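You operate a simulated robot arm through the tools that you are given. There is no shell and no other tool.

You are at the controls of a simulated robot arm. One attempt, no reset.

TASK
Move the bench stop to 34 cm, lock it and cap it.
Fine: the rail lever frees and locks the stop; once it is locked, press the stop cap on till it catches.
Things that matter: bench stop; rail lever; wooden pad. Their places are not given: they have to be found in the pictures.

The check looks at the end state, three seconds after you hand in, the way a careful person would. Anything else that was tipped, shoved, dropped, spilled or broken makes it a failure. Lids that push on must go on centred and level and be pressed home; caps that screw on are set level and turned clockwise until they are tight.

THE ROBOT
A 6-joint arm with a two-finger gripper, fixed in place. Base frame: the origin is at the foot of the arm, x ahead of it, y to its left, z up; the work surface is at about z = 0. Readings come in m, degrees, newtons and seconds.
With the tool pointing down near the work surface it reaches from about 0.24 to 0.62 m from the base axis. Its first joint turns from -66.0 to 66.0 degrees. Payload 1.37 kg.
The TCP is the grasp point between the finger pads, 0.022 m short of the fingertips. In the tool frame z runs along the fingers and y along their closing line. The gripper opens to 0.092 m. The gripper's body begins 0.065 m behind the TCP.
Orientation is that of the tool frame in the base frame, as a unit quaternion [w, x, y, z]. With the fingers straight down and closing along the base's y, the tool's x points along the base's -x, its y along +y and its z along -z.

THE INTERFACE
- The arm moves only by the tool arm_command. Its argument "series" is a list that holds one entry, the list of rows, each a list of 7 numbers: the closure, from 0 (fully open) to 1 (shut), then the shift along the base's x, y, z in units of 200 mm (1.0 is 200 mm), then the turn, a rotation vector about the base's x, y, z in units of 60 degrees (1.0 is 60 degrees). In form: [[[grip, tx, ty, tz, rx, ry, rz], ...]]. A call has 1 to 20 rows; each row is the pose to reach, as a shift and turn from the pose commanded when the call began. A call with a number of a shift or a turn outside -1 to 1 is refused whole. Each row takes 0.2 s and may step no farther than 0.05 m and 8.6 degrees from the row before; otherwise, or with a gripper value out of range, the whole call is refused. Where a pose cannot be reached the arm comes as near as it can. A force on the tool above 50 N (or 10 N above the force at the start of the call, whichever is more), or a blocked arm, ends the call early, and 0.2 s more pass. Each finger halts on what it meets, pressing with about 26 N; the grip force reading is that of the motor and also rises with nothing between the fingers. The clock runs only during rows and for 0.2 s after the last one: add rows that repeat a pose to give the fingers time. It gives the time, the measured TCP pose, the force on the tool (base axes), the opening and the grip force at its end, in the units of the frame above (readings bear some noise), with the torque about the TCP (base axes, N m) and any sound that the robot's microphone picked up.
- Cameras (640 x 400 px; columns grow to the right, rows downward): "scene" is fixed at [0.0537, -0.4577, 0.5765]; the picture's right is [0.52, -0.85, 0.00], its down [-0.54, -0.33, -0.77] and it looks along [0.66, 0.40, -0.64] (base axes); focal length 360 px, centre (320, 200). "wrist" rides on the gripper at [0.071, 0.019, -0.102] in the tool frame; the picture's right is [-0.26, 0.97, 0.00], its down [-0.75, -0.20, -0.63] and it looks along [-0.60, -0.16, 0.78] (tool axes); focal length 280 px, centre (320, 200).
- capture(camera): a new picture of that camera. No time passes.
- probe_pixels(camera, pixels): for up to 12 pixels [column, row] of the newest picture of that camera ("zoom" is the newest enlarged one), the place [x, y, z] in the base frame of the surface seen there, good to about 0.002 m. No time passes.
- zoom(camera, box): a new picture of the part [left, top, right, bottom] of that camera's present view, enlarged. No time passes.
- finish_job(): hands the job in; it is judged then, once.

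Open the gripper and draw the arm clear of the work before you hand the job in, unless the task says otherwise.

The tools are called after "Request:" by a JSON object that holds its "name" and its "arguments". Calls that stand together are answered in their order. arm_command: Moves the arm, as the interface text tells. Its arguments: {"type":"object","properties":{"series":{"type":"array"}},"required":["series"]} The other tools are called the same way: capture (camera) takes a picture; probe_pixels (camera, pixels) gives the place of the surface under pixels of a picture; zoom (camera, box) takes an enlarged picture of a part of a camera's view; finish_job () hands the job in.

At the start:

```text
t: 0.0
eef_pos: [0.3233, -0.2345, 0.3329]
tcp_rot: [0.0, 0.0, 1.0, 0.0]
force: [-0.7, -0.4, -0.3]
ft_torque: [0.01, -0.01, 0.03]
gripper_width: 0.0919
finger_force: 0.0
```

scene: 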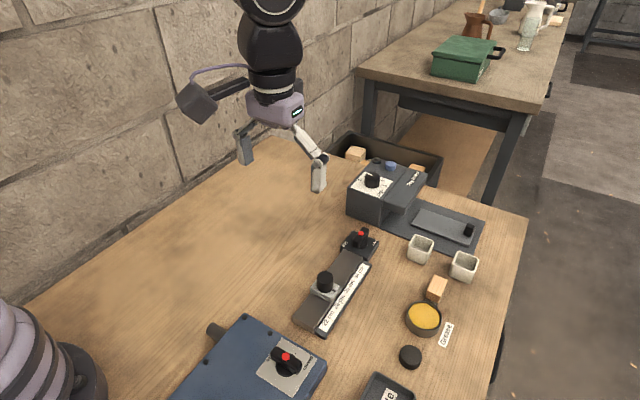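
wrist: 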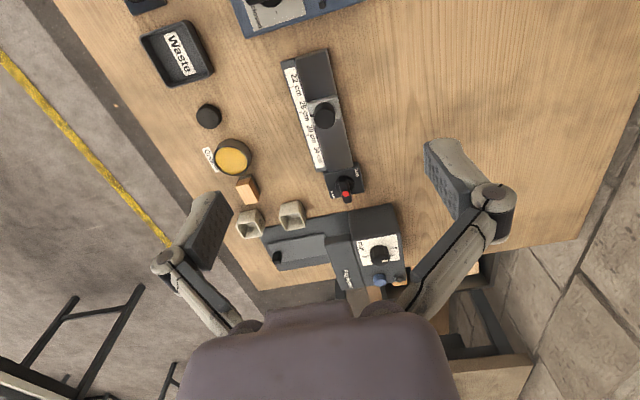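

The scene picture shows a rail around (335,290) with a black-knobbed slider and a red-tipped lever at (360,238). I zoom in on these parts from both cameras.

Request:
{"name": "zoom", "arguments": {"camera": "scene", "box": [270, 210, 430, 350]}}

Request:
{"name": "zoom", "arguments": {"camera": "wrist", "box": [260, 30, 400, 220]}}

Request:
{"name": "zoom", "arguments": {"camera": "scene", "box": [360, 220, 520, 400]}}

```text
2.86 times, centred on (350, 280) of scene
```

zoom: 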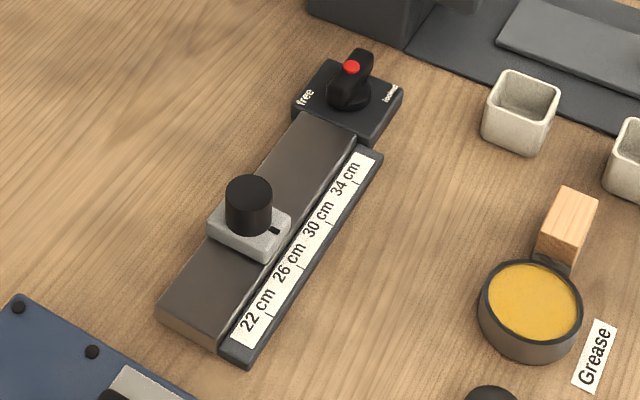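

```text
2.11 times, centred on (330, 125) of wrist
```

zoom: 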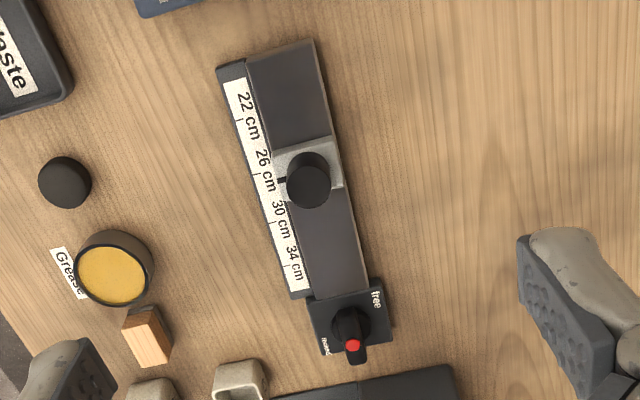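

```text
2.22 times, centred on (440, 310) of scene
```

zoom: 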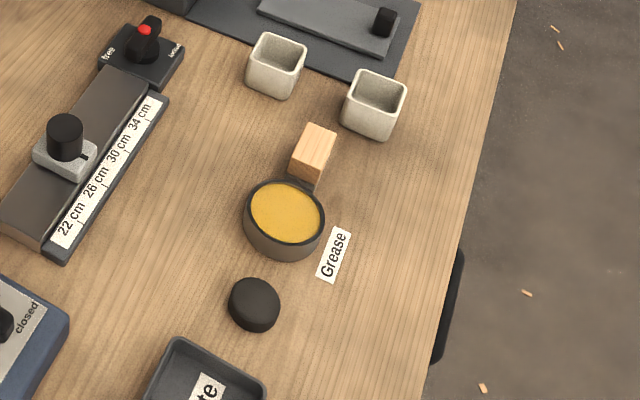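

The wooden piece at (437,288) and black disc at (410,357) are candidates for the pad and cap. I zoom more tightly on each, and on the slider and lever.

Request:
{"name": "zoom", "arguments": {"camera": "scene", "box": [400, 260, 470, 310]}}

Request:
{"name": "zoom", "arguments": {"camera": "scene", "box": [380, 330, 450, 380]}}

Request:
{"name": "zoom", "arguments": {"camera": "scene", "box": [295, 255, 365, 305]}}

Request:
{"name": "zoom", "arguments": {"camera": "scene", "box": [325, 215, 395, 265]}}

Request:
{"name": "zoom", "arguments": {"camera": "wrist", "box": [180, 90, 300, 240]}}

Request:
{"name": "zoom", "arguments": {"camera": "scene", "box": [320, 120, 500, 260]}}

```text
8.00 times, centred on (435, 285) of scene
```

zoom: 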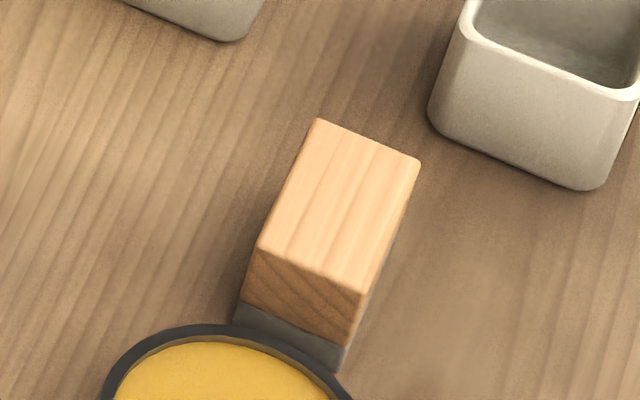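

```text
8.00 times, centred on (415, 355) of scene
```

zoom: 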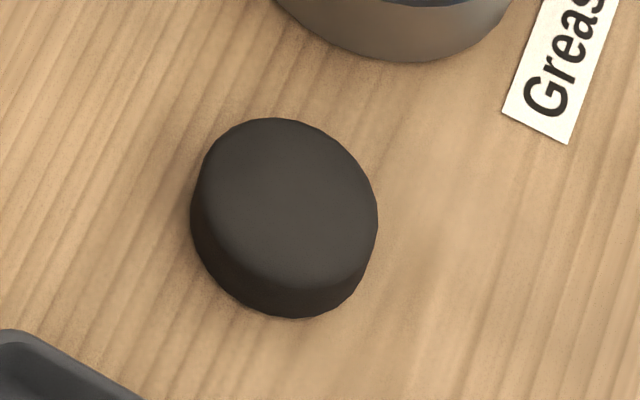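

```text
8.00 times, centred on (330, 280) of scene
```

zoom: 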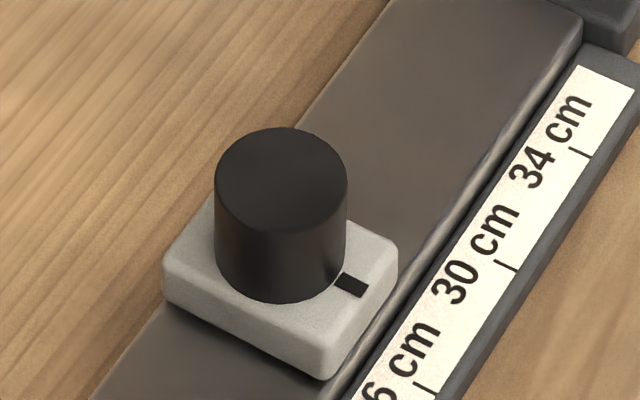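

```text
8.00 times, centred on (360, 240) of scene
```

zoom: 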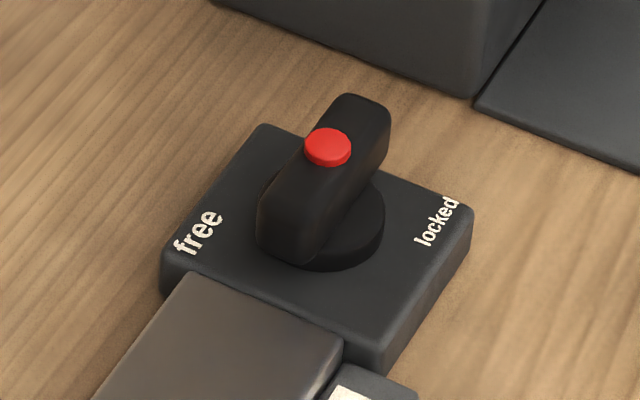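

```text
2.67 times, centred on (240, 165) of wrist
```

zoom: 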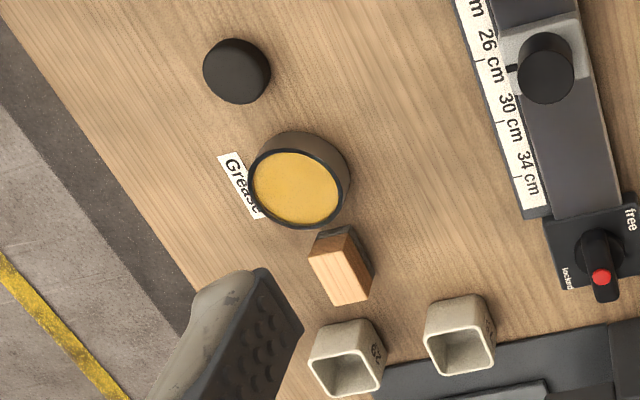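

```text
2.86 times, centred on (410, 190) of scene
```

zoom: 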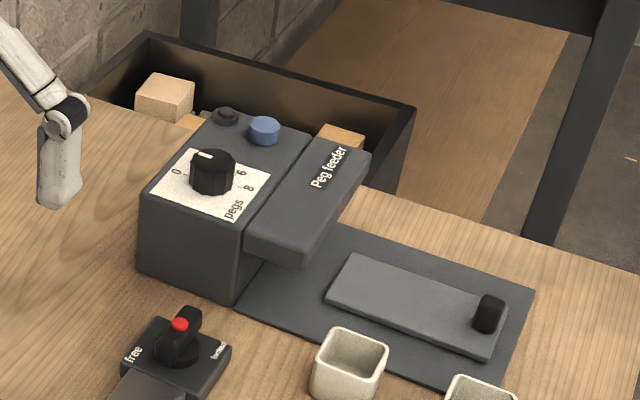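

I need geometry now: I'll probe the rail, slider knob, scale marks, lever, disc, wooden block and tin in the scene picture.

Request:
{"name": "capture", "arguments": {"camera": "scene"}}

Request:
{"name": "zoom", "arguments": {"camera": "scene", "box": [280, 210, 400, 340]}}

Request:
{"name": "zoom", "arguments": {"camera": "scene", "box": [150, 280, 450, 400]}}

Request:
{"name": "probe_pixels", "arguments": {"camera": "scene", "pixels": [[410, 352], [410, 366], [401, 356], [421, 357], [439, 282], [438, 300], [425, 316], [423, 345], [325, 277], [360, 232], [349, 246], [420, 330]]}}

```text
taken
```

scene: 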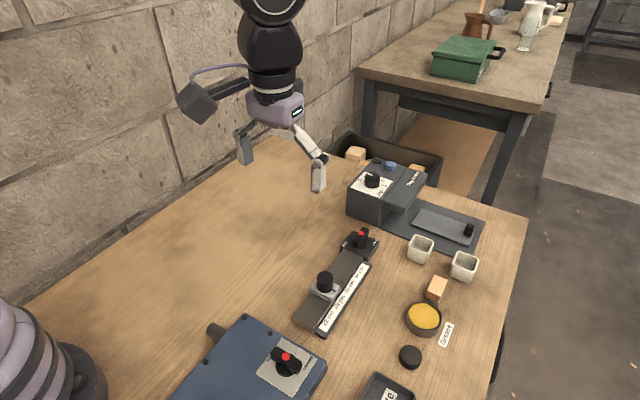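

```text
3.08 times, centred on (340, 275) of scene
```

zoom: 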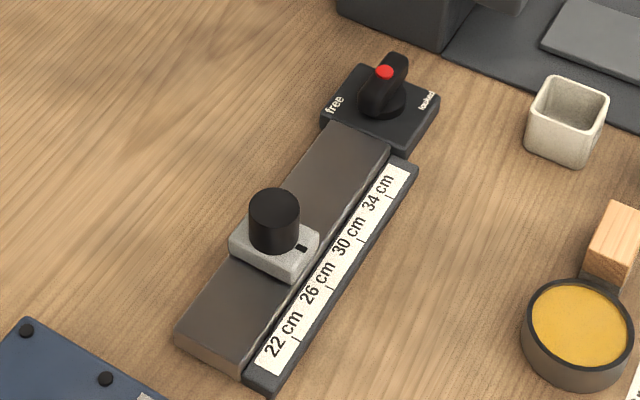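

```text
2.13 times, centred on (300, 340) of scene
```

zoom: 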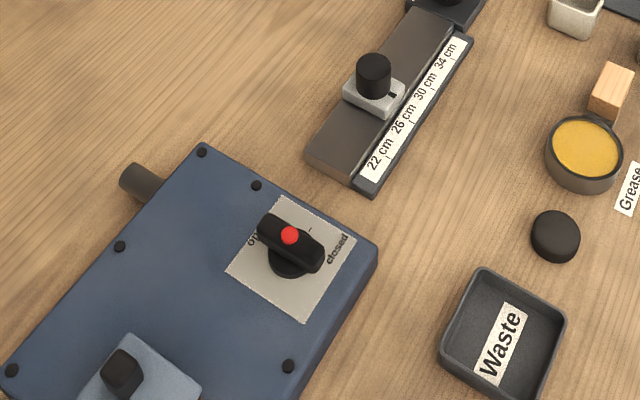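

```text
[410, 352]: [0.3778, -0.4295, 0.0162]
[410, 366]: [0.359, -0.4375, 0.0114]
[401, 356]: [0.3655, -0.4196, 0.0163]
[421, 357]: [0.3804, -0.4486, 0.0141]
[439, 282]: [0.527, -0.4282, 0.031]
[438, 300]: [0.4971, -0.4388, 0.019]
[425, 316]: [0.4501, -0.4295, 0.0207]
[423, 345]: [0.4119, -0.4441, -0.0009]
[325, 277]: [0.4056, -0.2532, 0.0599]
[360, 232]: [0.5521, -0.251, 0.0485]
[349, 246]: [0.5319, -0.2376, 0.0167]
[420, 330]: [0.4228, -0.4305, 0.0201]
```

The disc at (410,357) measures ~38 mm across, wider than the ~30 mm slider knob, so it looks like the stop cap. I zoom in on the scale ticks and probe them along with the slider.

Request:
{"name": "zoom", "arguments": {"camera": "scene", "box": [310, 250, 380, 300]}}

Request:
{"name": "zoom", "arguments": {"camera": "scene", "box": [295, 285, 365, 335]}}

```text
8.00 times, centred on (345, 275) of scene
```

zoom: 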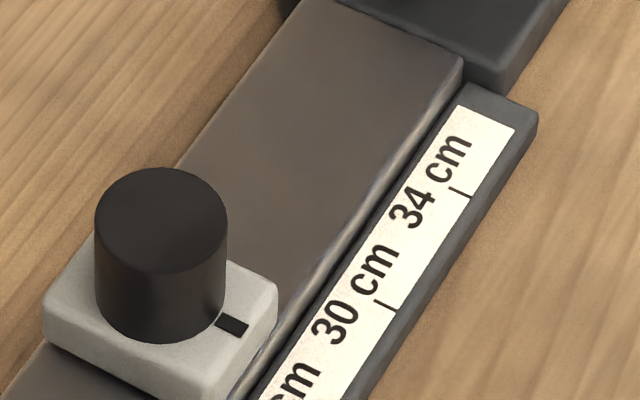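

```text
8.00 times, centred on (330, 310) of scene
```

zoom: 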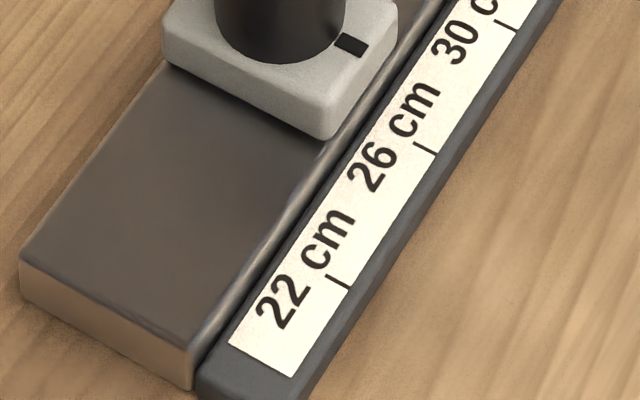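

The newest zoom shows ticks for 22 at (338,281), 26 at (425,148), 30 at (508,24), and the slider mark at (350,45). I probe those plus rail corners.

Request:
{"name": "probe_pixels", "arguments": {"camera": "zoom", "pixels": [[338, 281], [425, 148], [508, 24], [350, 45], [30, 260], [185, 340], [205, 372], [180, 20], [320, 125], [360, 80], [320, 140], [190, 60]]}}

Request:
{"name": "probe_pixels", "arguments": {"camera": "scene", "pixels": [[367, 274], [358, 288], [323, 273], [343, 249], [366, 256], [360, 233], [356, 244], [366, 229], [364, 243], [377, 243], [363, 230]]}}

```text
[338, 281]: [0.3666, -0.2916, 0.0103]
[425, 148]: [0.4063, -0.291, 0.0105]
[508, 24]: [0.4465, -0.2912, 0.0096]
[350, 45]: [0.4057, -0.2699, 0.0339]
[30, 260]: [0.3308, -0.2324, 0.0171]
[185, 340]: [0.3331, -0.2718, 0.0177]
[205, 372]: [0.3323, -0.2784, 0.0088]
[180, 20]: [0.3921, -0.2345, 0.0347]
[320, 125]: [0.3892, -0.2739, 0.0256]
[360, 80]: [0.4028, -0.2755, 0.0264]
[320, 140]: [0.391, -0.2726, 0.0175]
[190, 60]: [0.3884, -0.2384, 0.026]
```

```text
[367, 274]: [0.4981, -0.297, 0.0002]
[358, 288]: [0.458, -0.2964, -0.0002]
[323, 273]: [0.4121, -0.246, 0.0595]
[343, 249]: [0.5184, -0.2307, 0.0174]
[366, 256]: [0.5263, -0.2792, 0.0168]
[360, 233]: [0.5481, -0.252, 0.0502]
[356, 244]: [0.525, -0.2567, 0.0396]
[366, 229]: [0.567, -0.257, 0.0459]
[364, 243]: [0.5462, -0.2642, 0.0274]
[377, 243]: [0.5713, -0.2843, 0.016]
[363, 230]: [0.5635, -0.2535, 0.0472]
```

Ticks run along x at 10 mm per cm (22 → x≈0.367, 26 → 0.406, 30 → 0.4465, so 34 → ≈0.4865), and the stop's mark now sits at 26. I move the wrist camera closer to the lever to read its state.

Request:
{"name": "arm_command", "arguments": {"series": [[[0, 0.12, -0.02, -0.155, 0, 0, 0], [0, 0.24, -0.04, -0.31, 0, 0, 0], [0, 0.36, -0.06, -0.465, 0, 0, 0], [0, 0.48, -0.08, -0.62, 0, 0, 0], [0, 0.48, -0.08, -0.62, 0, 0, 0]]]}}

Request:
{"name": "capture", "arguments": {"camera": "wrist"}}

Request:
{"name": "capture", "arguments": {"camera": "scene"}}

```text
t: 1.2
eef_pos: [0.4193, -0.2512, 0.2096]
tcp_rot: [0.0, 0.0, 1.0, 0.0]
force: [-0.1, 0.6, 0.6]
ft_torque: [0.02, 0.01, 0.0]
gripper_width: 0.092
finger_force: 0.1
```

```text
taken
```

wrist: 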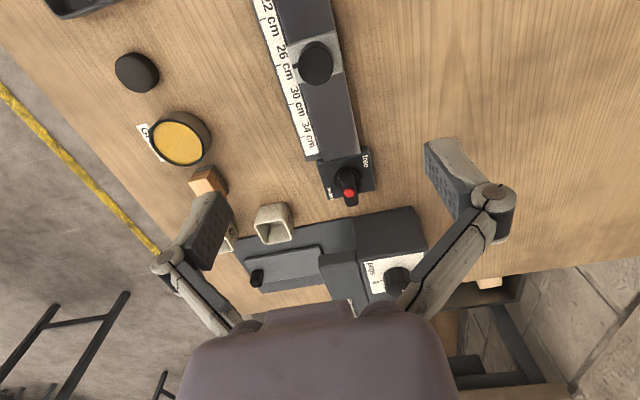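

```text
taken
```

scene: 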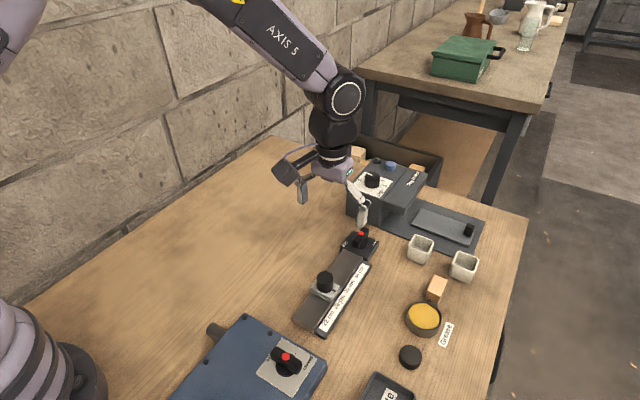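

The lever is at (347,185) in the wrist view. I zoom in on it, the stop, and the pad/cap area.

Request:
{"name": "zoom", "arguments": {"camera": "wrist", "box": [310, 140, 390, 220]}}

Request:
{"name": "zoom", "arguments": {"camera": "wrist", "box": [270, 20, 370, 120]}}

Request:
{"name": "zoom", "arguments": {"camera": "wrist", "box": [100, 40, 240, 210]}}

Request:
{"name": "zoom", "arguments": {"camera": "scene", "box": [330, 220, 390, 265]}}

```text
5.00 times, centred on (350, 180) of wrist
```

zoom: 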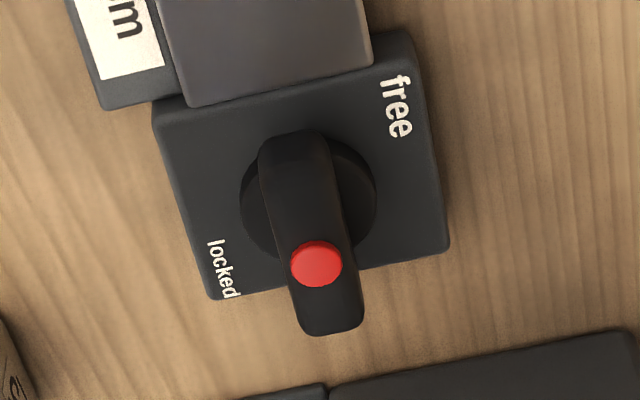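

```text
4.00 times, centred on (320, 70) of wrist
```

zoom: 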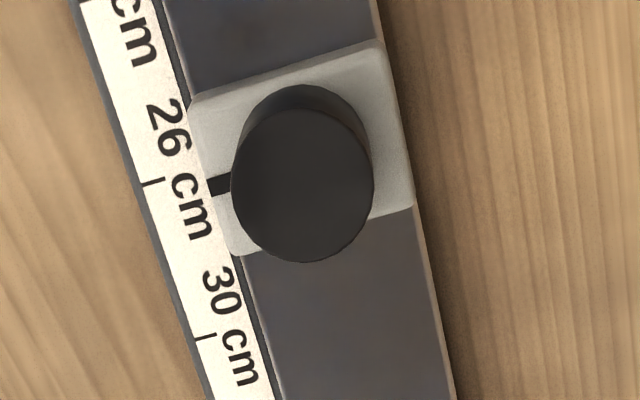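

```text
2.35 times, centred on (170, 125) of wrist
```

zoom: 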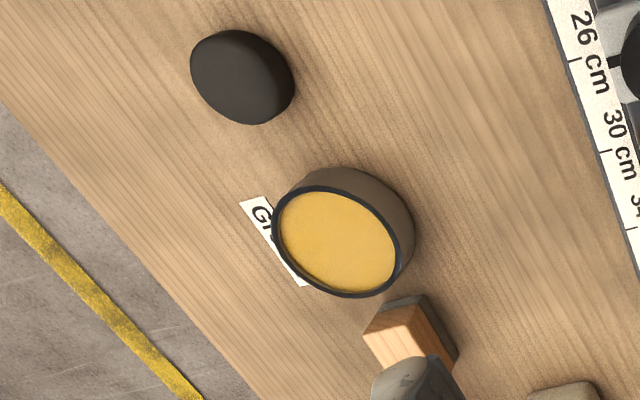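

```text
8.89 times, centred on (360, 242) of scene
```

zoom: 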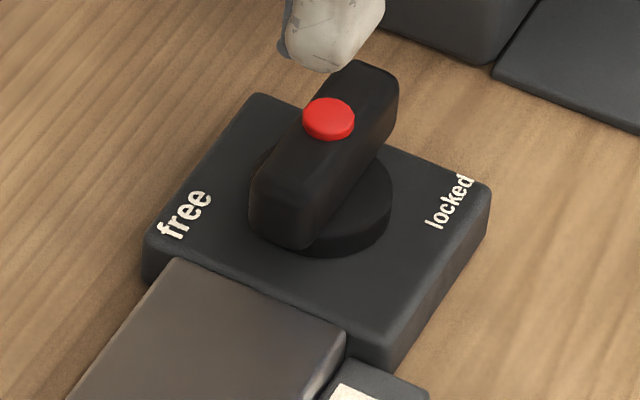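

The red-dot end of the lever is off-centre and points toward +x, with "free" at the −x/+y side and "locked" at the +x/−y side. I probe these label and lever points for angles.

Request:
{"name": "probe_pixels", "arguments": {"camera": "zoom", "pixels": [[185, 213], [450, 203], [328, 118], [280, 190], [375, 75], [330, 90], [370, 125], [290, 215], [258, 100], [485, 195], [385, 355], [150, 240]]}}

Request:
{"name": "probe_pixels", "arguments": {"camera": "wrist", "pixels": [[349, 192], [352, 202], [345, 172], [346, 180], [356, 199], [343, 203], [350, 182], [342, 184], [367, 161], [335, 194], [315, 60], [323, 50]]}}

```text
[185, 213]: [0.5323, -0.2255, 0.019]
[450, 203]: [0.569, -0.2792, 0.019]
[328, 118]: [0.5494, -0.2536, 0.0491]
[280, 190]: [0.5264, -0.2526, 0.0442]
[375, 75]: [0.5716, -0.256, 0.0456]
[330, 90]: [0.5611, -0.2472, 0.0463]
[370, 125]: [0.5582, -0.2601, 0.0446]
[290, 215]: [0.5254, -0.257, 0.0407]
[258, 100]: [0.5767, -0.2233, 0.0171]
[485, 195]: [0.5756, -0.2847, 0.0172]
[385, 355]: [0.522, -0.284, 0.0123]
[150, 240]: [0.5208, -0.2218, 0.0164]
```

```text
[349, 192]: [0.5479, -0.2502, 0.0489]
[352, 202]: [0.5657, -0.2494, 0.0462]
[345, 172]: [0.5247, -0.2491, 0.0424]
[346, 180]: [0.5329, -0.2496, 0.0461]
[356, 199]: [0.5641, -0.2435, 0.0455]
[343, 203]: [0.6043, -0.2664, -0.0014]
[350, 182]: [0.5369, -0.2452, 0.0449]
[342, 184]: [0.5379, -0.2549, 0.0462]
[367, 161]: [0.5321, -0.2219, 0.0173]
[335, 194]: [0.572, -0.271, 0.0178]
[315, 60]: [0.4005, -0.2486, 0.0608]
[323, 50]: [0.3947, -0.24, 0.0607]
```

The red dot sits on the lever's axis at about (0.549, −0.252), with the bar lying along x from 0.525 to 0.572. Before going in I probe the peg feeder's near faces to check finger clearance, and view the blue box lever for comparison.

Request:
{"name": "probe_pixels", "arguments": {"camera": "scene", "pixels": [[348, 212], [384, 222], [350, 190], [385, 200], [372, 180], [412, 178], [420, 250], [408, 245], [400, 235], [395, 205]]}}

Request:
{"name": "zoom", "arguments": {"camera": "scene", "box": [240, 320, 340, 400]}}

```text
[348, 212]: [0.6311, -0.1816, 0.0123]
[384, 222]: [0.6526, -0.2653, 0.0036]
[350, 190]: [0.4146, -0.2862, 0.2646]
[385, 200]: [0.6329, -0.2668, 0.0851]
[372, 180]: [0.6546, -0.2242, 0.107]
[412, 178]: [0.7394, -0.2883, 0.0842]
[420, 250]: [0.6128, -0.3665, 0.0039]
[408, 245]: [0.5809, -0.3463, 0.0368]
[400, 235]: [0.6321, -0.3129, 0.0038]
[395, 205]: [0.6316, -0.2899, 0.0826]
```

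```text
5.00 times, centred on (290, 360) of scene
```

zoom: 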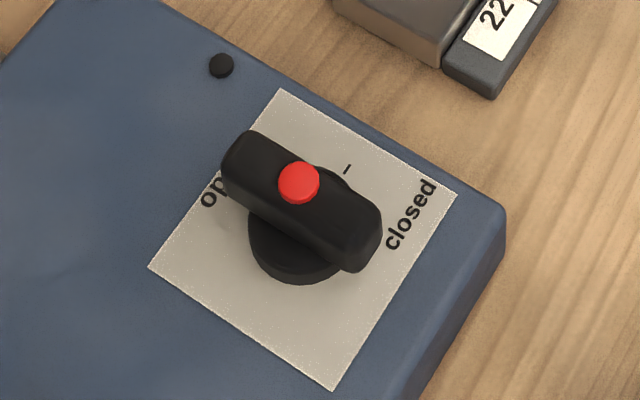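

The feeder's front face is at x≈0.631, so gripping the lever at x≈0.549 is clear. I move above the lever with the gripper partly closed, then look again.

Request:
{"name": "arm_command", "arguments": {"series": [[[0.2, 0.162, -0.004, -0.111, 0, 0, 0], [0.4, 0.324, -0.004, -0.222, 0, 0, 0], [0.5, 0.486, -0.006, -0.333, 0, 0, 0], [0.55, 0.647, -0.0075, -0.445, 0, 0, 0], [0.55, 0.647, -0.0075, -0.445, 0, 0, 0], [0.55, 0.647, -0.0075, -0.445, 0, 0, 0]]]}}

Request:
{"name": "capture", "arguments": {"camera": "wrist"}}

Request:
{"name": "zoom", "arguments": {"camera": "scene", "box": [310, 180, 410, 270]}}

```text
t: 2.6
eef_pos: [0.5491, -0.2508, 0.1198]
tcp_rot: [0.0, 0.0, 1.0, 0.0]
force: [-0.5, 0.5, -0.1]
ft_torque: [0.02, 0.0, 0.01]
gripper_width: 0.0411
finger_force: 0.1
```

```text
taken
```

wrist: 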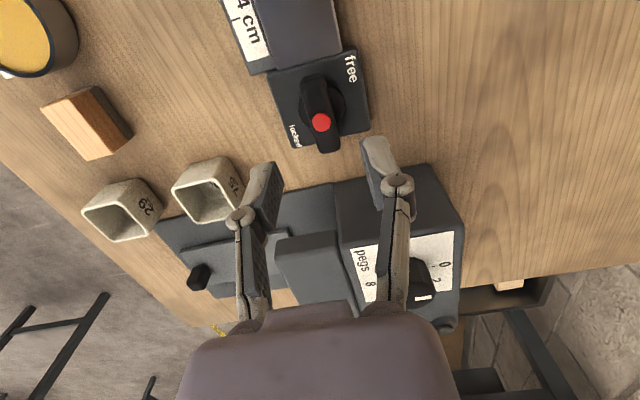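

```text
4.44 times, centred on (360, 225) of scene
```

zoom: 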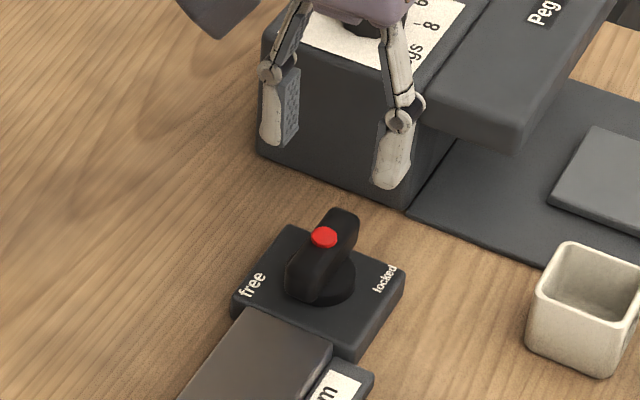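

The gripper is centred above the lever (red dot at (321,122) in the wrist view). I descend so the tips straddle the bar just above its round hub, then close.

Request:
{"name": "arm_command", "arguments": {"series": [[[0.55, 0, -0.003, -0.11, 0, 0, 0], [0.55, 0, -0.003, -0.22, 0, 0, 0], [0.55, 0, -0.003, -0.32, 0, 0, 0], [0.55, 0, -0.003, -0.32, 0, 0, 0]]]}}

Request:
{"name": "capture", "arguments": {"camera": "wrist"}}

Request:
{"name": "zoom", "arguments": {"camera": "scene", "box": [310, 180, 410, 270]}}

```text
t: 3.6
eef_pos: [0.5492, -0.2524, 0.0572]
tcp_rot: [0.0, 0.0, 1.0, -0.001]
force: [0.4, 0.6, 0.4]
ft_torque: [0.03, 0.02, -0.02]
gripper_width: 0.0414
finger_force: 0.1
```

```text
taken
```

wrist: 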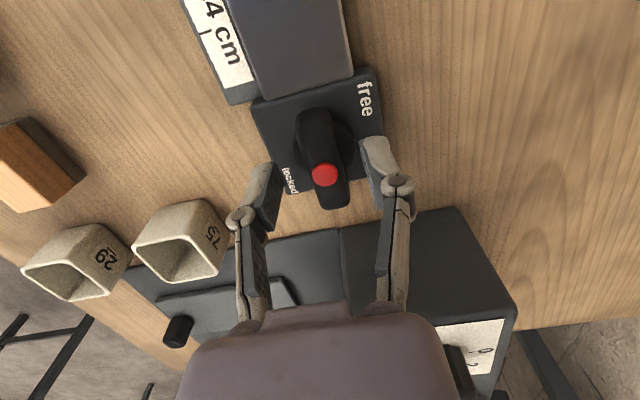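

```text
4.44 times, centred on (360, 225) of scene
```

zoom: 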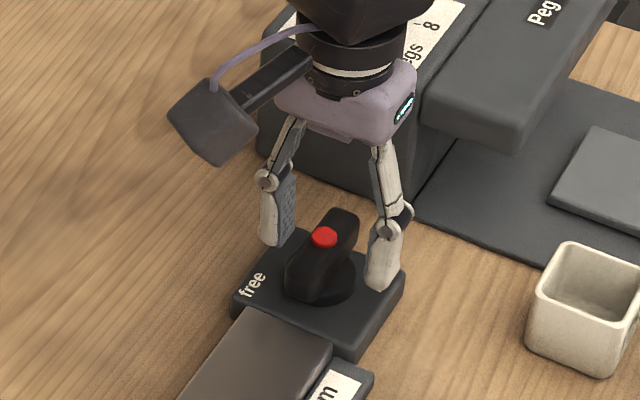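

The fingers straddle the bar cleanly. I lower 3 mm more and close on it, then read the forces.

Request:
{"name": "arm_command", "arguments": {"series": [[[0.55, 0, 0, -0.014, 0, 0, 0], [0.75, 0, 0, -0.014, 0, 0, 0], [1, 0, 0, -0.014, 0, 0, 0], [1, 0, 0, -0.014, 0, 0, 0], [1, 0, 0, -0.014, 0, 0, 0]]]}}

```text
t: 4.8
eef_pos: [0.5494, -0.2509, 0.0537]
tcp_rot: [-0.001, 0.0, 1.0, 0.002]
force: [-2.8, 22.6, 7.6]
ft_torque: [0.44, 0.47, 0.0]
gripper_width: 0.0167
finger_force: 28.1
```

Grip is holding (width 16.7 mm) but there is a 22 N side force in y, so the bar's centre is slightly more +y than my TCP. I shift y by +2 mm to relieve it.

Request:
{"name": "arm_command", "arguments": {"series": [[[1, 0, 0.005, 0, 0, 0, 0], [1, 0, 0.01, 0, 0, 0, 0], [1, 0, 0.01, 0, 0, 0, 0]]]}}

Request:
{"name": "zoom", "arguments": {"camera": "scene", "box": [310, 180, 410, 270]}}

Request:
{"name": "capture", "arguments": {"camera": "wrist"}}

```text
t: 5.6
eef_pos: [0.5498, -0.2498, 0.053]
tcp_rot: [0.001, 0.0, 1.0, 0.001]
force: [10.7, 17.1, -5.8]
ft_torque: [0.22, -0.05, 0.02]
gripper_width: 0.0169
finger_force: 28.2
```

```text
4.44 times, centred on (360, 225) of scene
```

zoom: 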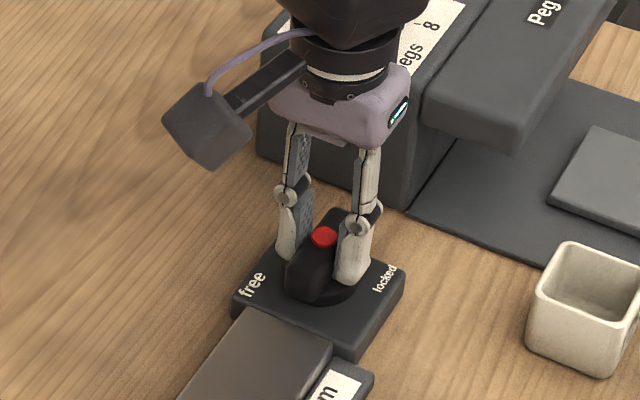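

```text
taken
```

wrist: 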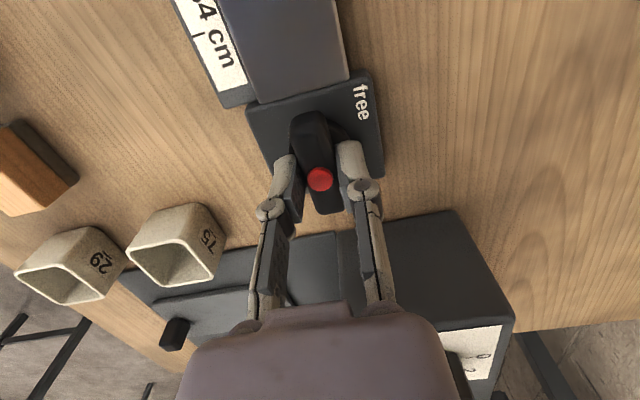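

Side force is down to 17 N with a +10 N x drag; I nudge another 1 mm in +y and +0.5 mm in x to centre on the bar.

Request:
{"name": "arm_command", "arguments": {"series": [[[1, 0.003, 0.005, 0, 0, 0, 0], [1, 0.003, 0.005, 0, 0, 0, 0]]]}}

```text
t: 6.2
eef_pos: [0.5517, -0.2491, 0.0524]
tcp_rot: [0.0, 0.0, 1.0, 0.0]
force: [5.1, 10.9, -3.7]
ft_torque: [0.23, -0.69, -0.02]
gripper_width: 0.0168
finger_force: 27.6
```

Forces are moderate now. I test a small counter-clockwise turn (+10° about z, toward moving the far end to +y) and read the torque.

Request:
{"name": "arm_command", "arguments": {"series": [[[1, 0.003, 0.005, 0, 0, 0, 0.083], [1, 0.003, 0.005, 0, 0, 0, 0.167], [1, 0.003, 0.005, 0, 0, 0, 0.167]]]}}

Request:
{"name": "zoom", "arguments": {"camera": "scene", "box": [310, 180, 410, 270]}}

```text
t: 7.0
eef_pos: [0.5493, -0.2493, 0.0539]
tcp_rot: [0.0, -0.089, 0.996, -0.001]
force: [3.7, -1.5, -1.0]
ft_torque: [-0.14, 0.5, 0.0]
gripper_width: 0.0172
finger_force: 28.0
```

```text
4.44 times, centred on (360, 225) of scene
```

zoom: 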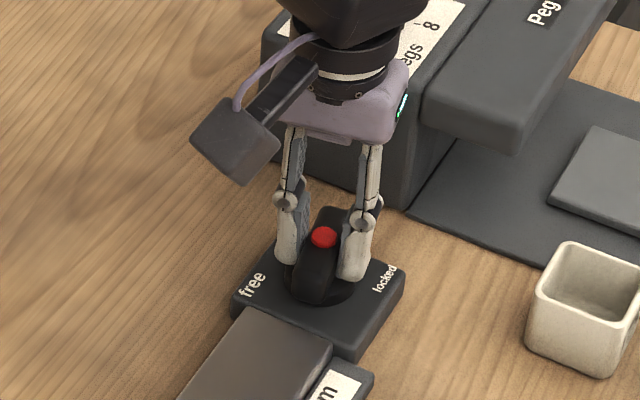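

The lever turns freely counter-clockwise (torque z ≈ 0, tool now at ~10°). I keep turning in the same sense in steps while watching torque.

Request:
{"name": "arm_command", "arguments": {"series": [[[1, 0, 0, 0, 0, 0, 0.12], [1, 0, 0, 0, 0, 0, 0.24], [1, 0, 0, 0, 0, 0, 0.36], [1, 0, 0, 0, 0, 0, 0.36]]]}}

Request:
{"name": "zoom", "arguments": {"camera": "scene", "box": [310, 180, 410, 270]}}

```text
t: 8.0
eef_pos: [0.5495, -0.2506, 0.0533]
tcp_rot: [0.0, -0.273, 0.962, 0.0]
force: [-14.9, -4.0, 12.7]
ft_torque: [-0.07, 0.37, -0.01]
gripper_width: 0.0168
finger_force: 28.0
```

```text
4.44 times, centred on (360, 225) of scene
```

zoom: 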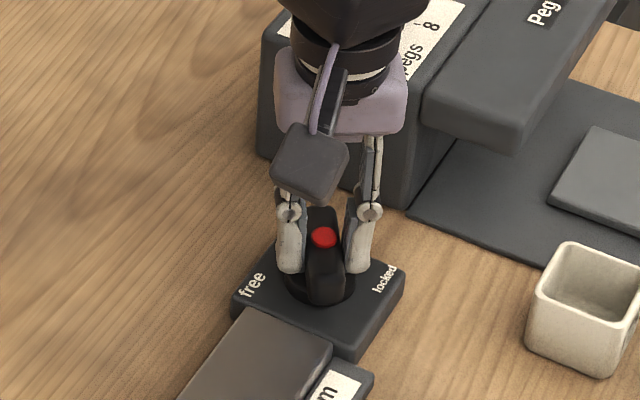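

Lever follows, now at ~32°, still no twisting resistance. I continue counter-clockwise, easing x by −0.8 mm.

Request:
{"name": "arm_command", "arguments": {"series": [[[1, -0.004, 0, 0, 0, 0, 0.12], [1, -0.004, 0, 0, 0, 0, 0.24], [1, -0.004, 0, 0, 0, 0, 0.36], [1, -0.004, 0, 0, 0, 0, 0.36]]]}}

Request:
{"name": "zoom", "arguments": {"camera": "scene", "box": [310, 180, 410, 270]}}

```text
t: 9.0
eef_pos: [0.5504, -0.2504, 0.0536]
tcp_rot: [0.001, -0.448, 0.894, -0.002]
force: [3.2, -14.7, -0.2]
ft_torque: [-0.45, 0.02, -0.04]
gripper_width: 0.0167
finger_force: 27.9
```

```text
4.44 times, centred on (360, 225) of scene
```

zoom: 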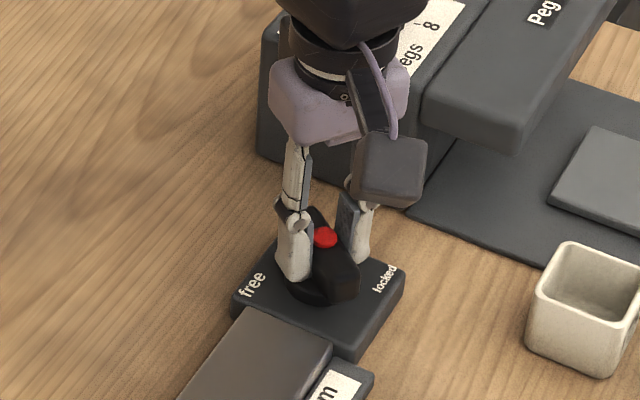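

Now at ~53° with only −0.04 N·m. I keep going, with a small −y ease.

Request:
{"name": "arm_command", "arguments": {"series": [[[1, 0, -0.003, 0, 0, 0, 0.12], [1, 0, -0.003, 0, 0, 0, 0.24], [1, 0, -0.003, 0, 0, 0, 0.36], [1, 0, -0.003, 0, 0, 0, 0.36]]]}}

Request:
{"name": "zoom", "arguments": {"camera": "scene", "box": [310, 180, 410, 270]}}

```text
t: 10.0
eef_pos: [0.5488, -0.2506, 0.0523]
tcp_rot: [0.001, -0.608, 0.794, -0.001]
force: [7.5, -18.3, 0.0]
ft_torque: [0.34, -0.3, -0.01]
gripper_width: 0.017
finger_force: 28.3
```

```text
4.44 times, centred on (360, 225) of scene
```

zoom: 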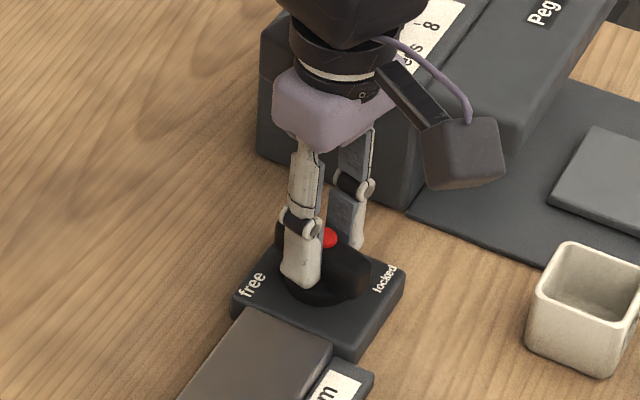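

Now at ~75°, still free. I continue another ~20° with −y relief and watch for a stop.

Request:
{"name": "arm_command", "arguments": {"series": [[[1, 0.001, -0.003, 0, 0, 0, 0.12], [1, 0.002, -0.006, 0, 0, 0, 0.24], [1, 0.002, -0.006, 0, 0, 0, 0.33], [1, 0.002, -0.006, 0, 0, 0, 0.33]]]}}

Request:
{"name": "capture", "arguments": {"camera": "scene"}}

Request:
{"name": "zoom", "arguments": {"camera": "scene", "box": [310, 180, 410, 270]}}

```text
t: 11.0
eef_pos: [0.5504, -0.2492, 0.052]
tcp_rot: [-0.001, 0.735, -0.678, -0.001]
force: [-9.2, 2.9, 18.1]
ft_torque: [0.51, 0.16, -0.59]
gripper_width: 0.018
finger_force: 27.7
```

```text
taken
```

scene: 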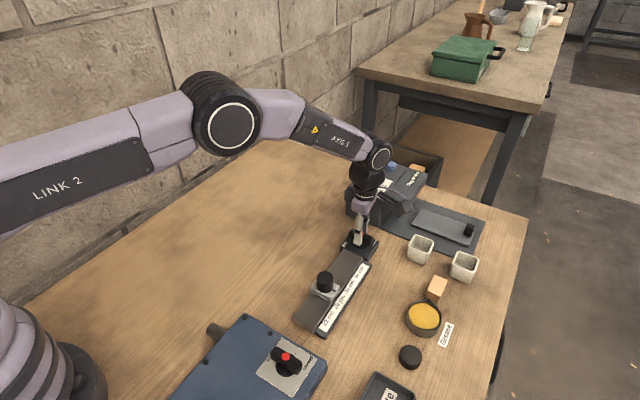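

```text
4.44 times, centred on (360, 225) of scene
```

zoom: 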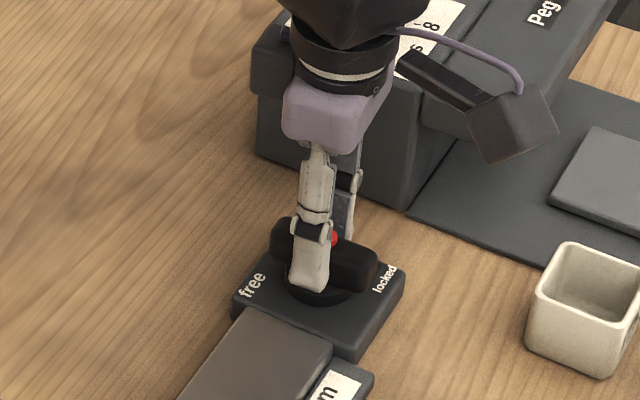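

At ~95° the torque jumps to −0.59 N·m: the lever has reached its end stop with the bar now across the plate (line toward "free"). I back off a few degrees, open, and rise to look.

Request:
{"name": "arm_command", "arguments": {"series": [[[1, 0, 0, 0, 0, 0, -0.07], [1, 0, 0, 0, 0, 0, -0.07], [0.6, 0, 0, 0, 0, 0, -0.07], [0.55, 0, 0, 0, 0, 0, -0.07], [0.55, 0, 0, 0, 0, 0, -0.07], [0.55, 0, 0, 0.15, 0, 0, -0.07], [0.55, 0, 0, 0.35, 0, 0, -0.07], [0.55, -0.05, 0, 0.5, 0, 0, -0.2], [0.55, -0.15, 0, 0.5, 0, 0, -0.33], [0.55, -0.25, 0, 0.5, 0, 0, -0.46], [0.55, -0.35, 0, 0.5, 0, 0, -0.59], [0.55, -0.45, 0, 0.5, 0, 0, -0.72], [0.55, -0.5, 0, 0.5, 0, 0, -0.85], [0.55, -0.5, 0, 0.5, 0, 0, -0.98], [0.55, -0.5, 0, 0.5, 0, 0, -0.98]]]}}

Request:
{"name": "capture", "arguments": {"camera": "scene"}}

Request:
{"name": "capture", "arguments": {"camera": "wrist"}}

Request:
{"name": "zoom", "arguments": {"camera": "scene", "box": [310, 200, 410, 270]}}

```text
t: 14.2
eef_pos: [0.4493, -0.2505, 0.1538]
tcp_rot: [0.0, -0.306, 0.952, 0.001]
force: [-0.4, -1.2, -0.8]
ft_torque: [0.0, 0.0, 0.02]
gripper_width: 0.0412
finger_force: 0.1
```

```text
taken
```

scene: 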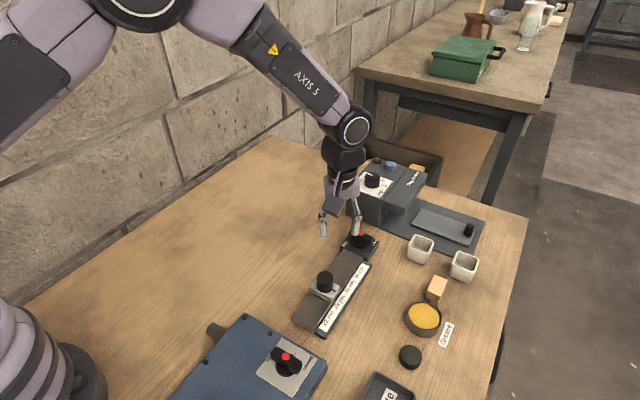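

```text
taken
```

wrist: 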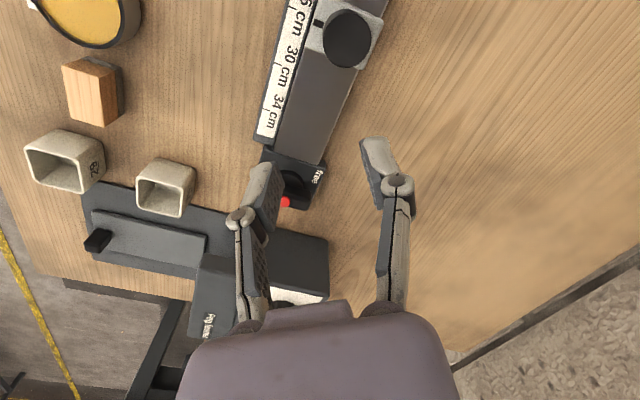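

```text
5.71 times, centred on (360, 235) of scene
```

zoom: 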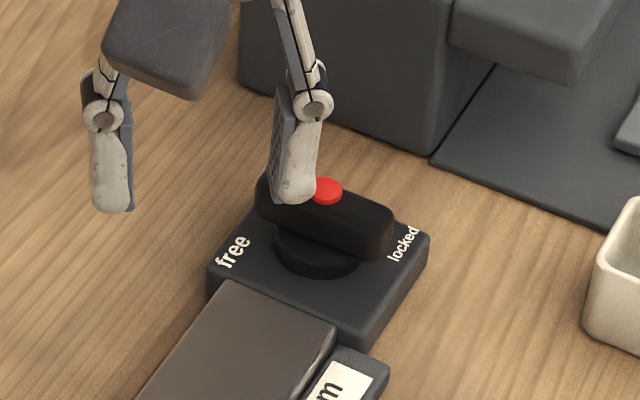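

The lever now lies across the plate at its end stop. I rotate the tool back square and move above the stop's knob at about (0.4057, −0.2525).

Request:
{"name": "arm_command", "arguments": {"series": [[[0.4, -0.05, 0, 0, 0, 0, -0.12], [0.4, -0.1, -0.003, 0, 0, 0, -0.24], [0.4, -0.15, -0.006, 0, 0, 0, -0.36], [0.4, -0.2, -0.01, 0, 0, 0, -0.48], [0.4, -0.2165, -0.01, -0.1, 0, 0, -0.597], [0.4, -0.2165, -0.01, -0.2, 0, 0, -0.597], [0.4, -0.2165, -0.01, -0.2, 0, 0, -0.597]]]}}

Request:
{"name": "capture", "arguments": {"camera": "wrist"}}

Request:
{"name": "zoom", "arguments": {"camera": "scene", "box": [270, 200, 410, 310]}}

```text
t: 15.8
eef_pos: [0.4061, -0.253, 0.1139]
tcp_rot: [0.0, 0.001, 1.0, 0.0]
force: [-0.2, -0.1, -0.3]
ft_torque: [-0.01, 0.02, -0.03]
gripper_width: 0.0552
finger_force: 0.0
```

```text
taken
```

wrist: 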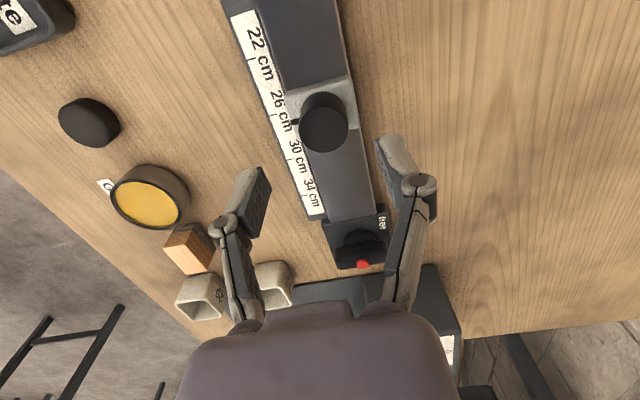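

```text
3.64 times, centred on (340, 255) of scene
```

zoom: 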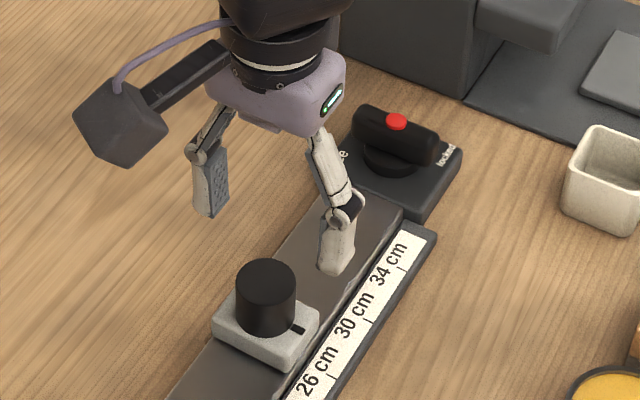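

Gripper is square and above the knob (knob at (323,122) in the wrist view). I descend around the knob and close on it.

Request:
{"name": "arm_command", "arguments": {"series": [[[0.4, 0, 0, -0.1, 0, 0, 0], [0.4, 0, 0, -0.2, 0, 0, 0], [0.4, 0, 0, -0.265, 0, 0, 0], [0.4, 0, 0, -0.265, 0, 0, 0], [0.6, 0, 0, -0.265, 0, 0, 0], [0.8, 0, 0, -0.265, 0, 0, 0], [0.8, 0, 0, -0.265, 0, 0, 0], [0.8, 0, 0, -0.265, 0, 0, 0]]]}}

Request:
{"name": "zoom", "arguments": {"camera": "scene", "box": [270, 200, 410, 310]}}

```text
t: 17.6
eef_pos: [0.4067, -0.2505, 0.0607]
tcp_rot: [-0.002, -0.001, 1.0, 0.001]
force: [0.8, 32.1, 12.6]
ft_torque: [0.71, -0.19, -0.06]
gripper_width: 0.0297
finger_force: 28.5
```

```text
3.64 times, centred on (340, 255) of scene
```

zoom: 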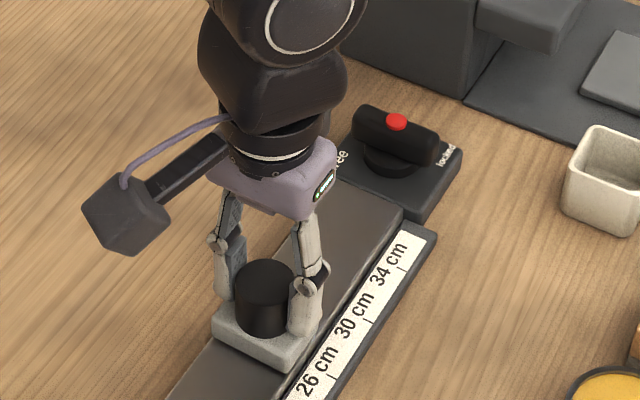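

Gripping the 30 mm knob, but 32 N in +y shows it is centred nearer y≈−0.250. I shift +y 2.5 mm to relieve.

Request:
{"name": "arm_command", "arguments": {"series": [[[0.8, 0, 0.006, 0, 0, 0, 0], [0.8, 0, 0.012, 0, 0, 0, 0], [0.8, 0, 0.012, 0, 0, 0, 0]]]}}

```text
t: 18.4
eef_pos: [0.4064, -0.2508, 0.0609]
tcp_rot: [0.0, 0.0, 1.0, 0.0]
force: [-1.2, 20.9, 11.8]
ft_torque: [0.44, 0.48, 0.05]
gripper_width: 0.0292
finger_force: 27.8
```

Force fell to 21 N. I now try a small slide of the stop: +x 6 mm, reading the drag.

Request:
{"name": "arm_command", "arguments": {"series": [[[0.8, 0.01, 0.004, 0, 0, 0, 0], [0.8, 0.02, 0.004, 0, 0, 0, 0], [0.8, 0.03, 0.004, 0, 0, 0, 0], [0.8, 0.03, 0.004, 0, 0, 0, 0]]]}}

Request:
{"name": "zoom", "arguments": {"camera": "scene", "box": [310, 250, 380, 300]}}

```text
t: 19.4
eef_pos: [0.4131, -0.2498, 0.0597]
tcp_rot: [0.0, 0.0, 1.0, -0.001]
force: [0.5, 16.1, 23.6]
ft_torque: [0.41, 0.33, -0.01]
gripper_width: 0.0295
finger_force: 28.0
```

```text
8.00 times, centred on (345, 275) of scene
```

zoom: 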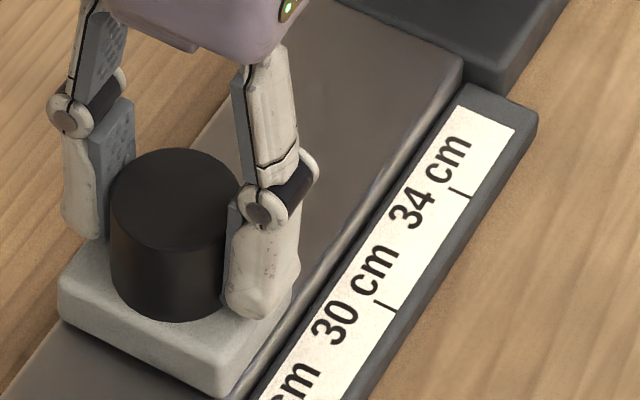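

The stop slides easily with the gripper (no x drag) — the lever is in "free". I probe the 34 and 30 cm ticks at (460,192) and (386,304) of this zoom for the exact target.

Request:
{"name": "probe_pixels", "arguments": {"camera": "zoom", "pixels": [[456, 189], [460, 192], [463, 194], [452, 188], [383, 302], [387, 304], [380, 300], [375, 300]]}}

Request:
{"name": "capture", "arguments": {"camera": "wrist"}}

```text
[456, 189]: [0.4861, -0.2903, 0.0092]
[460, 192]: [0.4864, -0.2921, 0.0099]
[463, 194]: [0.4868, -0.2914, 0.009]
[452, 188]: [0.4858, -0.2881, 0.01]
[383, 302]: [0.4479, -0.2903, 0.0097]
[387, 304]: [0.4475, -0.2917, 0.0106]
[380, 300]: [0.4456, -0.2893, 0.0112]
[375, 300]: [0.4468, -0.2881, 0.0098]
```

```text
taken
```

wrist: 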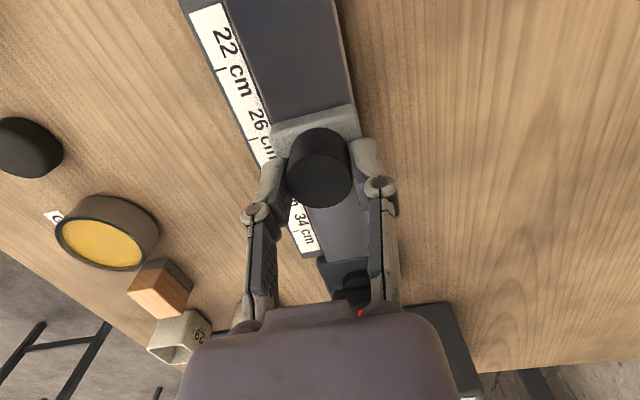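

The 34 tick is at x≈0.4864 (fit 0.4865). I slide the stop +74.5 mm slowly and then measure the mark.

Request:
{"name": "arm_command", "arguments": {"series": [[[0.8, 0.05, 0.002, 0, 0, 0, 0], [0.8, 0.1, 0.002, 0, 0, 0, 0], [0.8, 0.15, 0.002, 0, 0, 0, 0], [0.8, 0.2, 0.002, 0, 0, 0, 0], [0.8, 0.25, 0.002, 0, 0, 0, 0], [0.8, 0.3, 0.002, 0, 0, 0, 0], [0.8, 0.35, 0.002, 0, 0, 0, 0], [0.8, 0.373, 0.002, 0, 0, 0, 0], [0.8, 0.373, 0.002, 0, 0, 0, 0], [0.8, 0.373, 0.002, 0, 0, 0, 0]]]}}

Request:
{"name": "zoom", "arguments": {"camera": "scene", "box": [320, 230, 390, 280]}}

Request:
{"name": "capture", "arguments": {"camera": "wrist"}}

```text
t: 21.6
eef_pos: [0.4861, -0.2501, 0.0595]
tcp_rot: [0.0, 0.0, 1.0, -0.002]
force: [-2.7, -23.6, 4.9]
ft_torque: [-0.4, 0.25, -0.04]
gripper_width: 0.0295
finger_force: 28.0
```

```text
8.00 times, centred on (355, 255) of scene
```

zoom: 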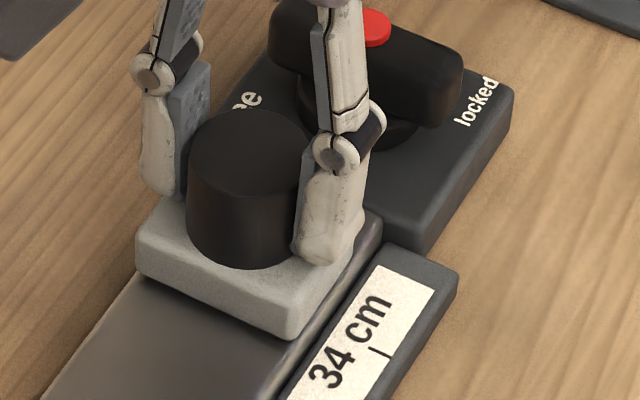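

```text
taken
```

wrist: 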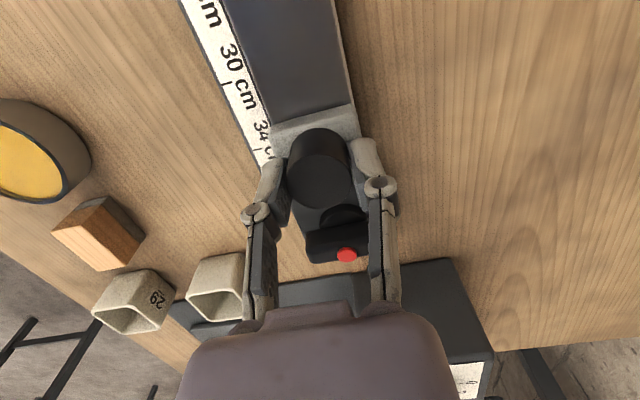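

The mark is hidden by the finger, so I open and rise to measure where the stop sits relative to the 34 tick.

Request:
{"name": "arm_command", "arguments": {"series": [[[0.8, 0, -0.004, 0, 0, 0, 0], [0.6, 0, -0.004, 0, 0, 0, 0], [0.4, 0, -0.004, 0, 0, 0, 0], [0.4, 0, -0.004, 0, 0, 0, 0], [0.4, 0, -0.004, 0.1, 0, 0, 0], [0.4, 0, -0.004, 0.25, 0, 0, 0], [0.4, -0.1, -0.004, 0.4, 0, 0, 0], [0.4, -0.2, -0.004, 0.5, 0, 0, 0], [0.4, -0.2, -0.004, 0.5, 0, 0, 0]]]}}

Request:
{"name": "zoom", "arguments": {"camera": "scene", "box": [320, 230, 390, 280]}}

Request:
{"name": "capture", "arguments": {"camera": "wrist"}}

```text
t: 23.6
eef_pos: [0.4475, -0.2494, 0.1604]
tcp_rot: [0.001, 0.0, 1.0, 0.0]
force: [0.2, 1.5, 0.3]
ft_torque: [0.01, 0.02, -0.03]
gripper_width: 0.0552
finger_force: 0.1
```

```text
8.00 times, centred on (355, 255) of scene
```

zoom: 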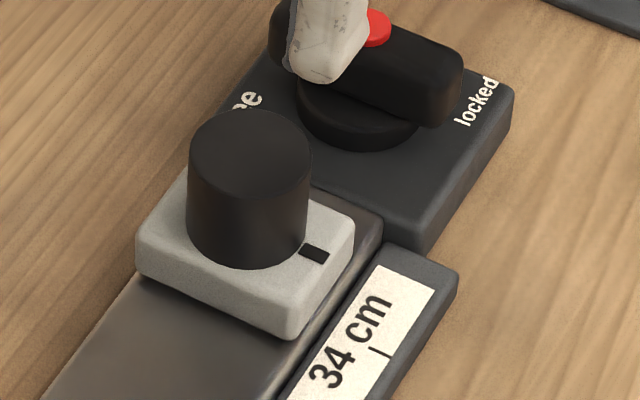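

```text
taken
```

wrist: 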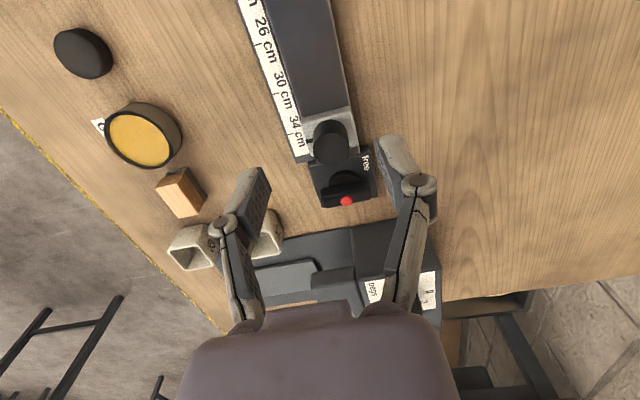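

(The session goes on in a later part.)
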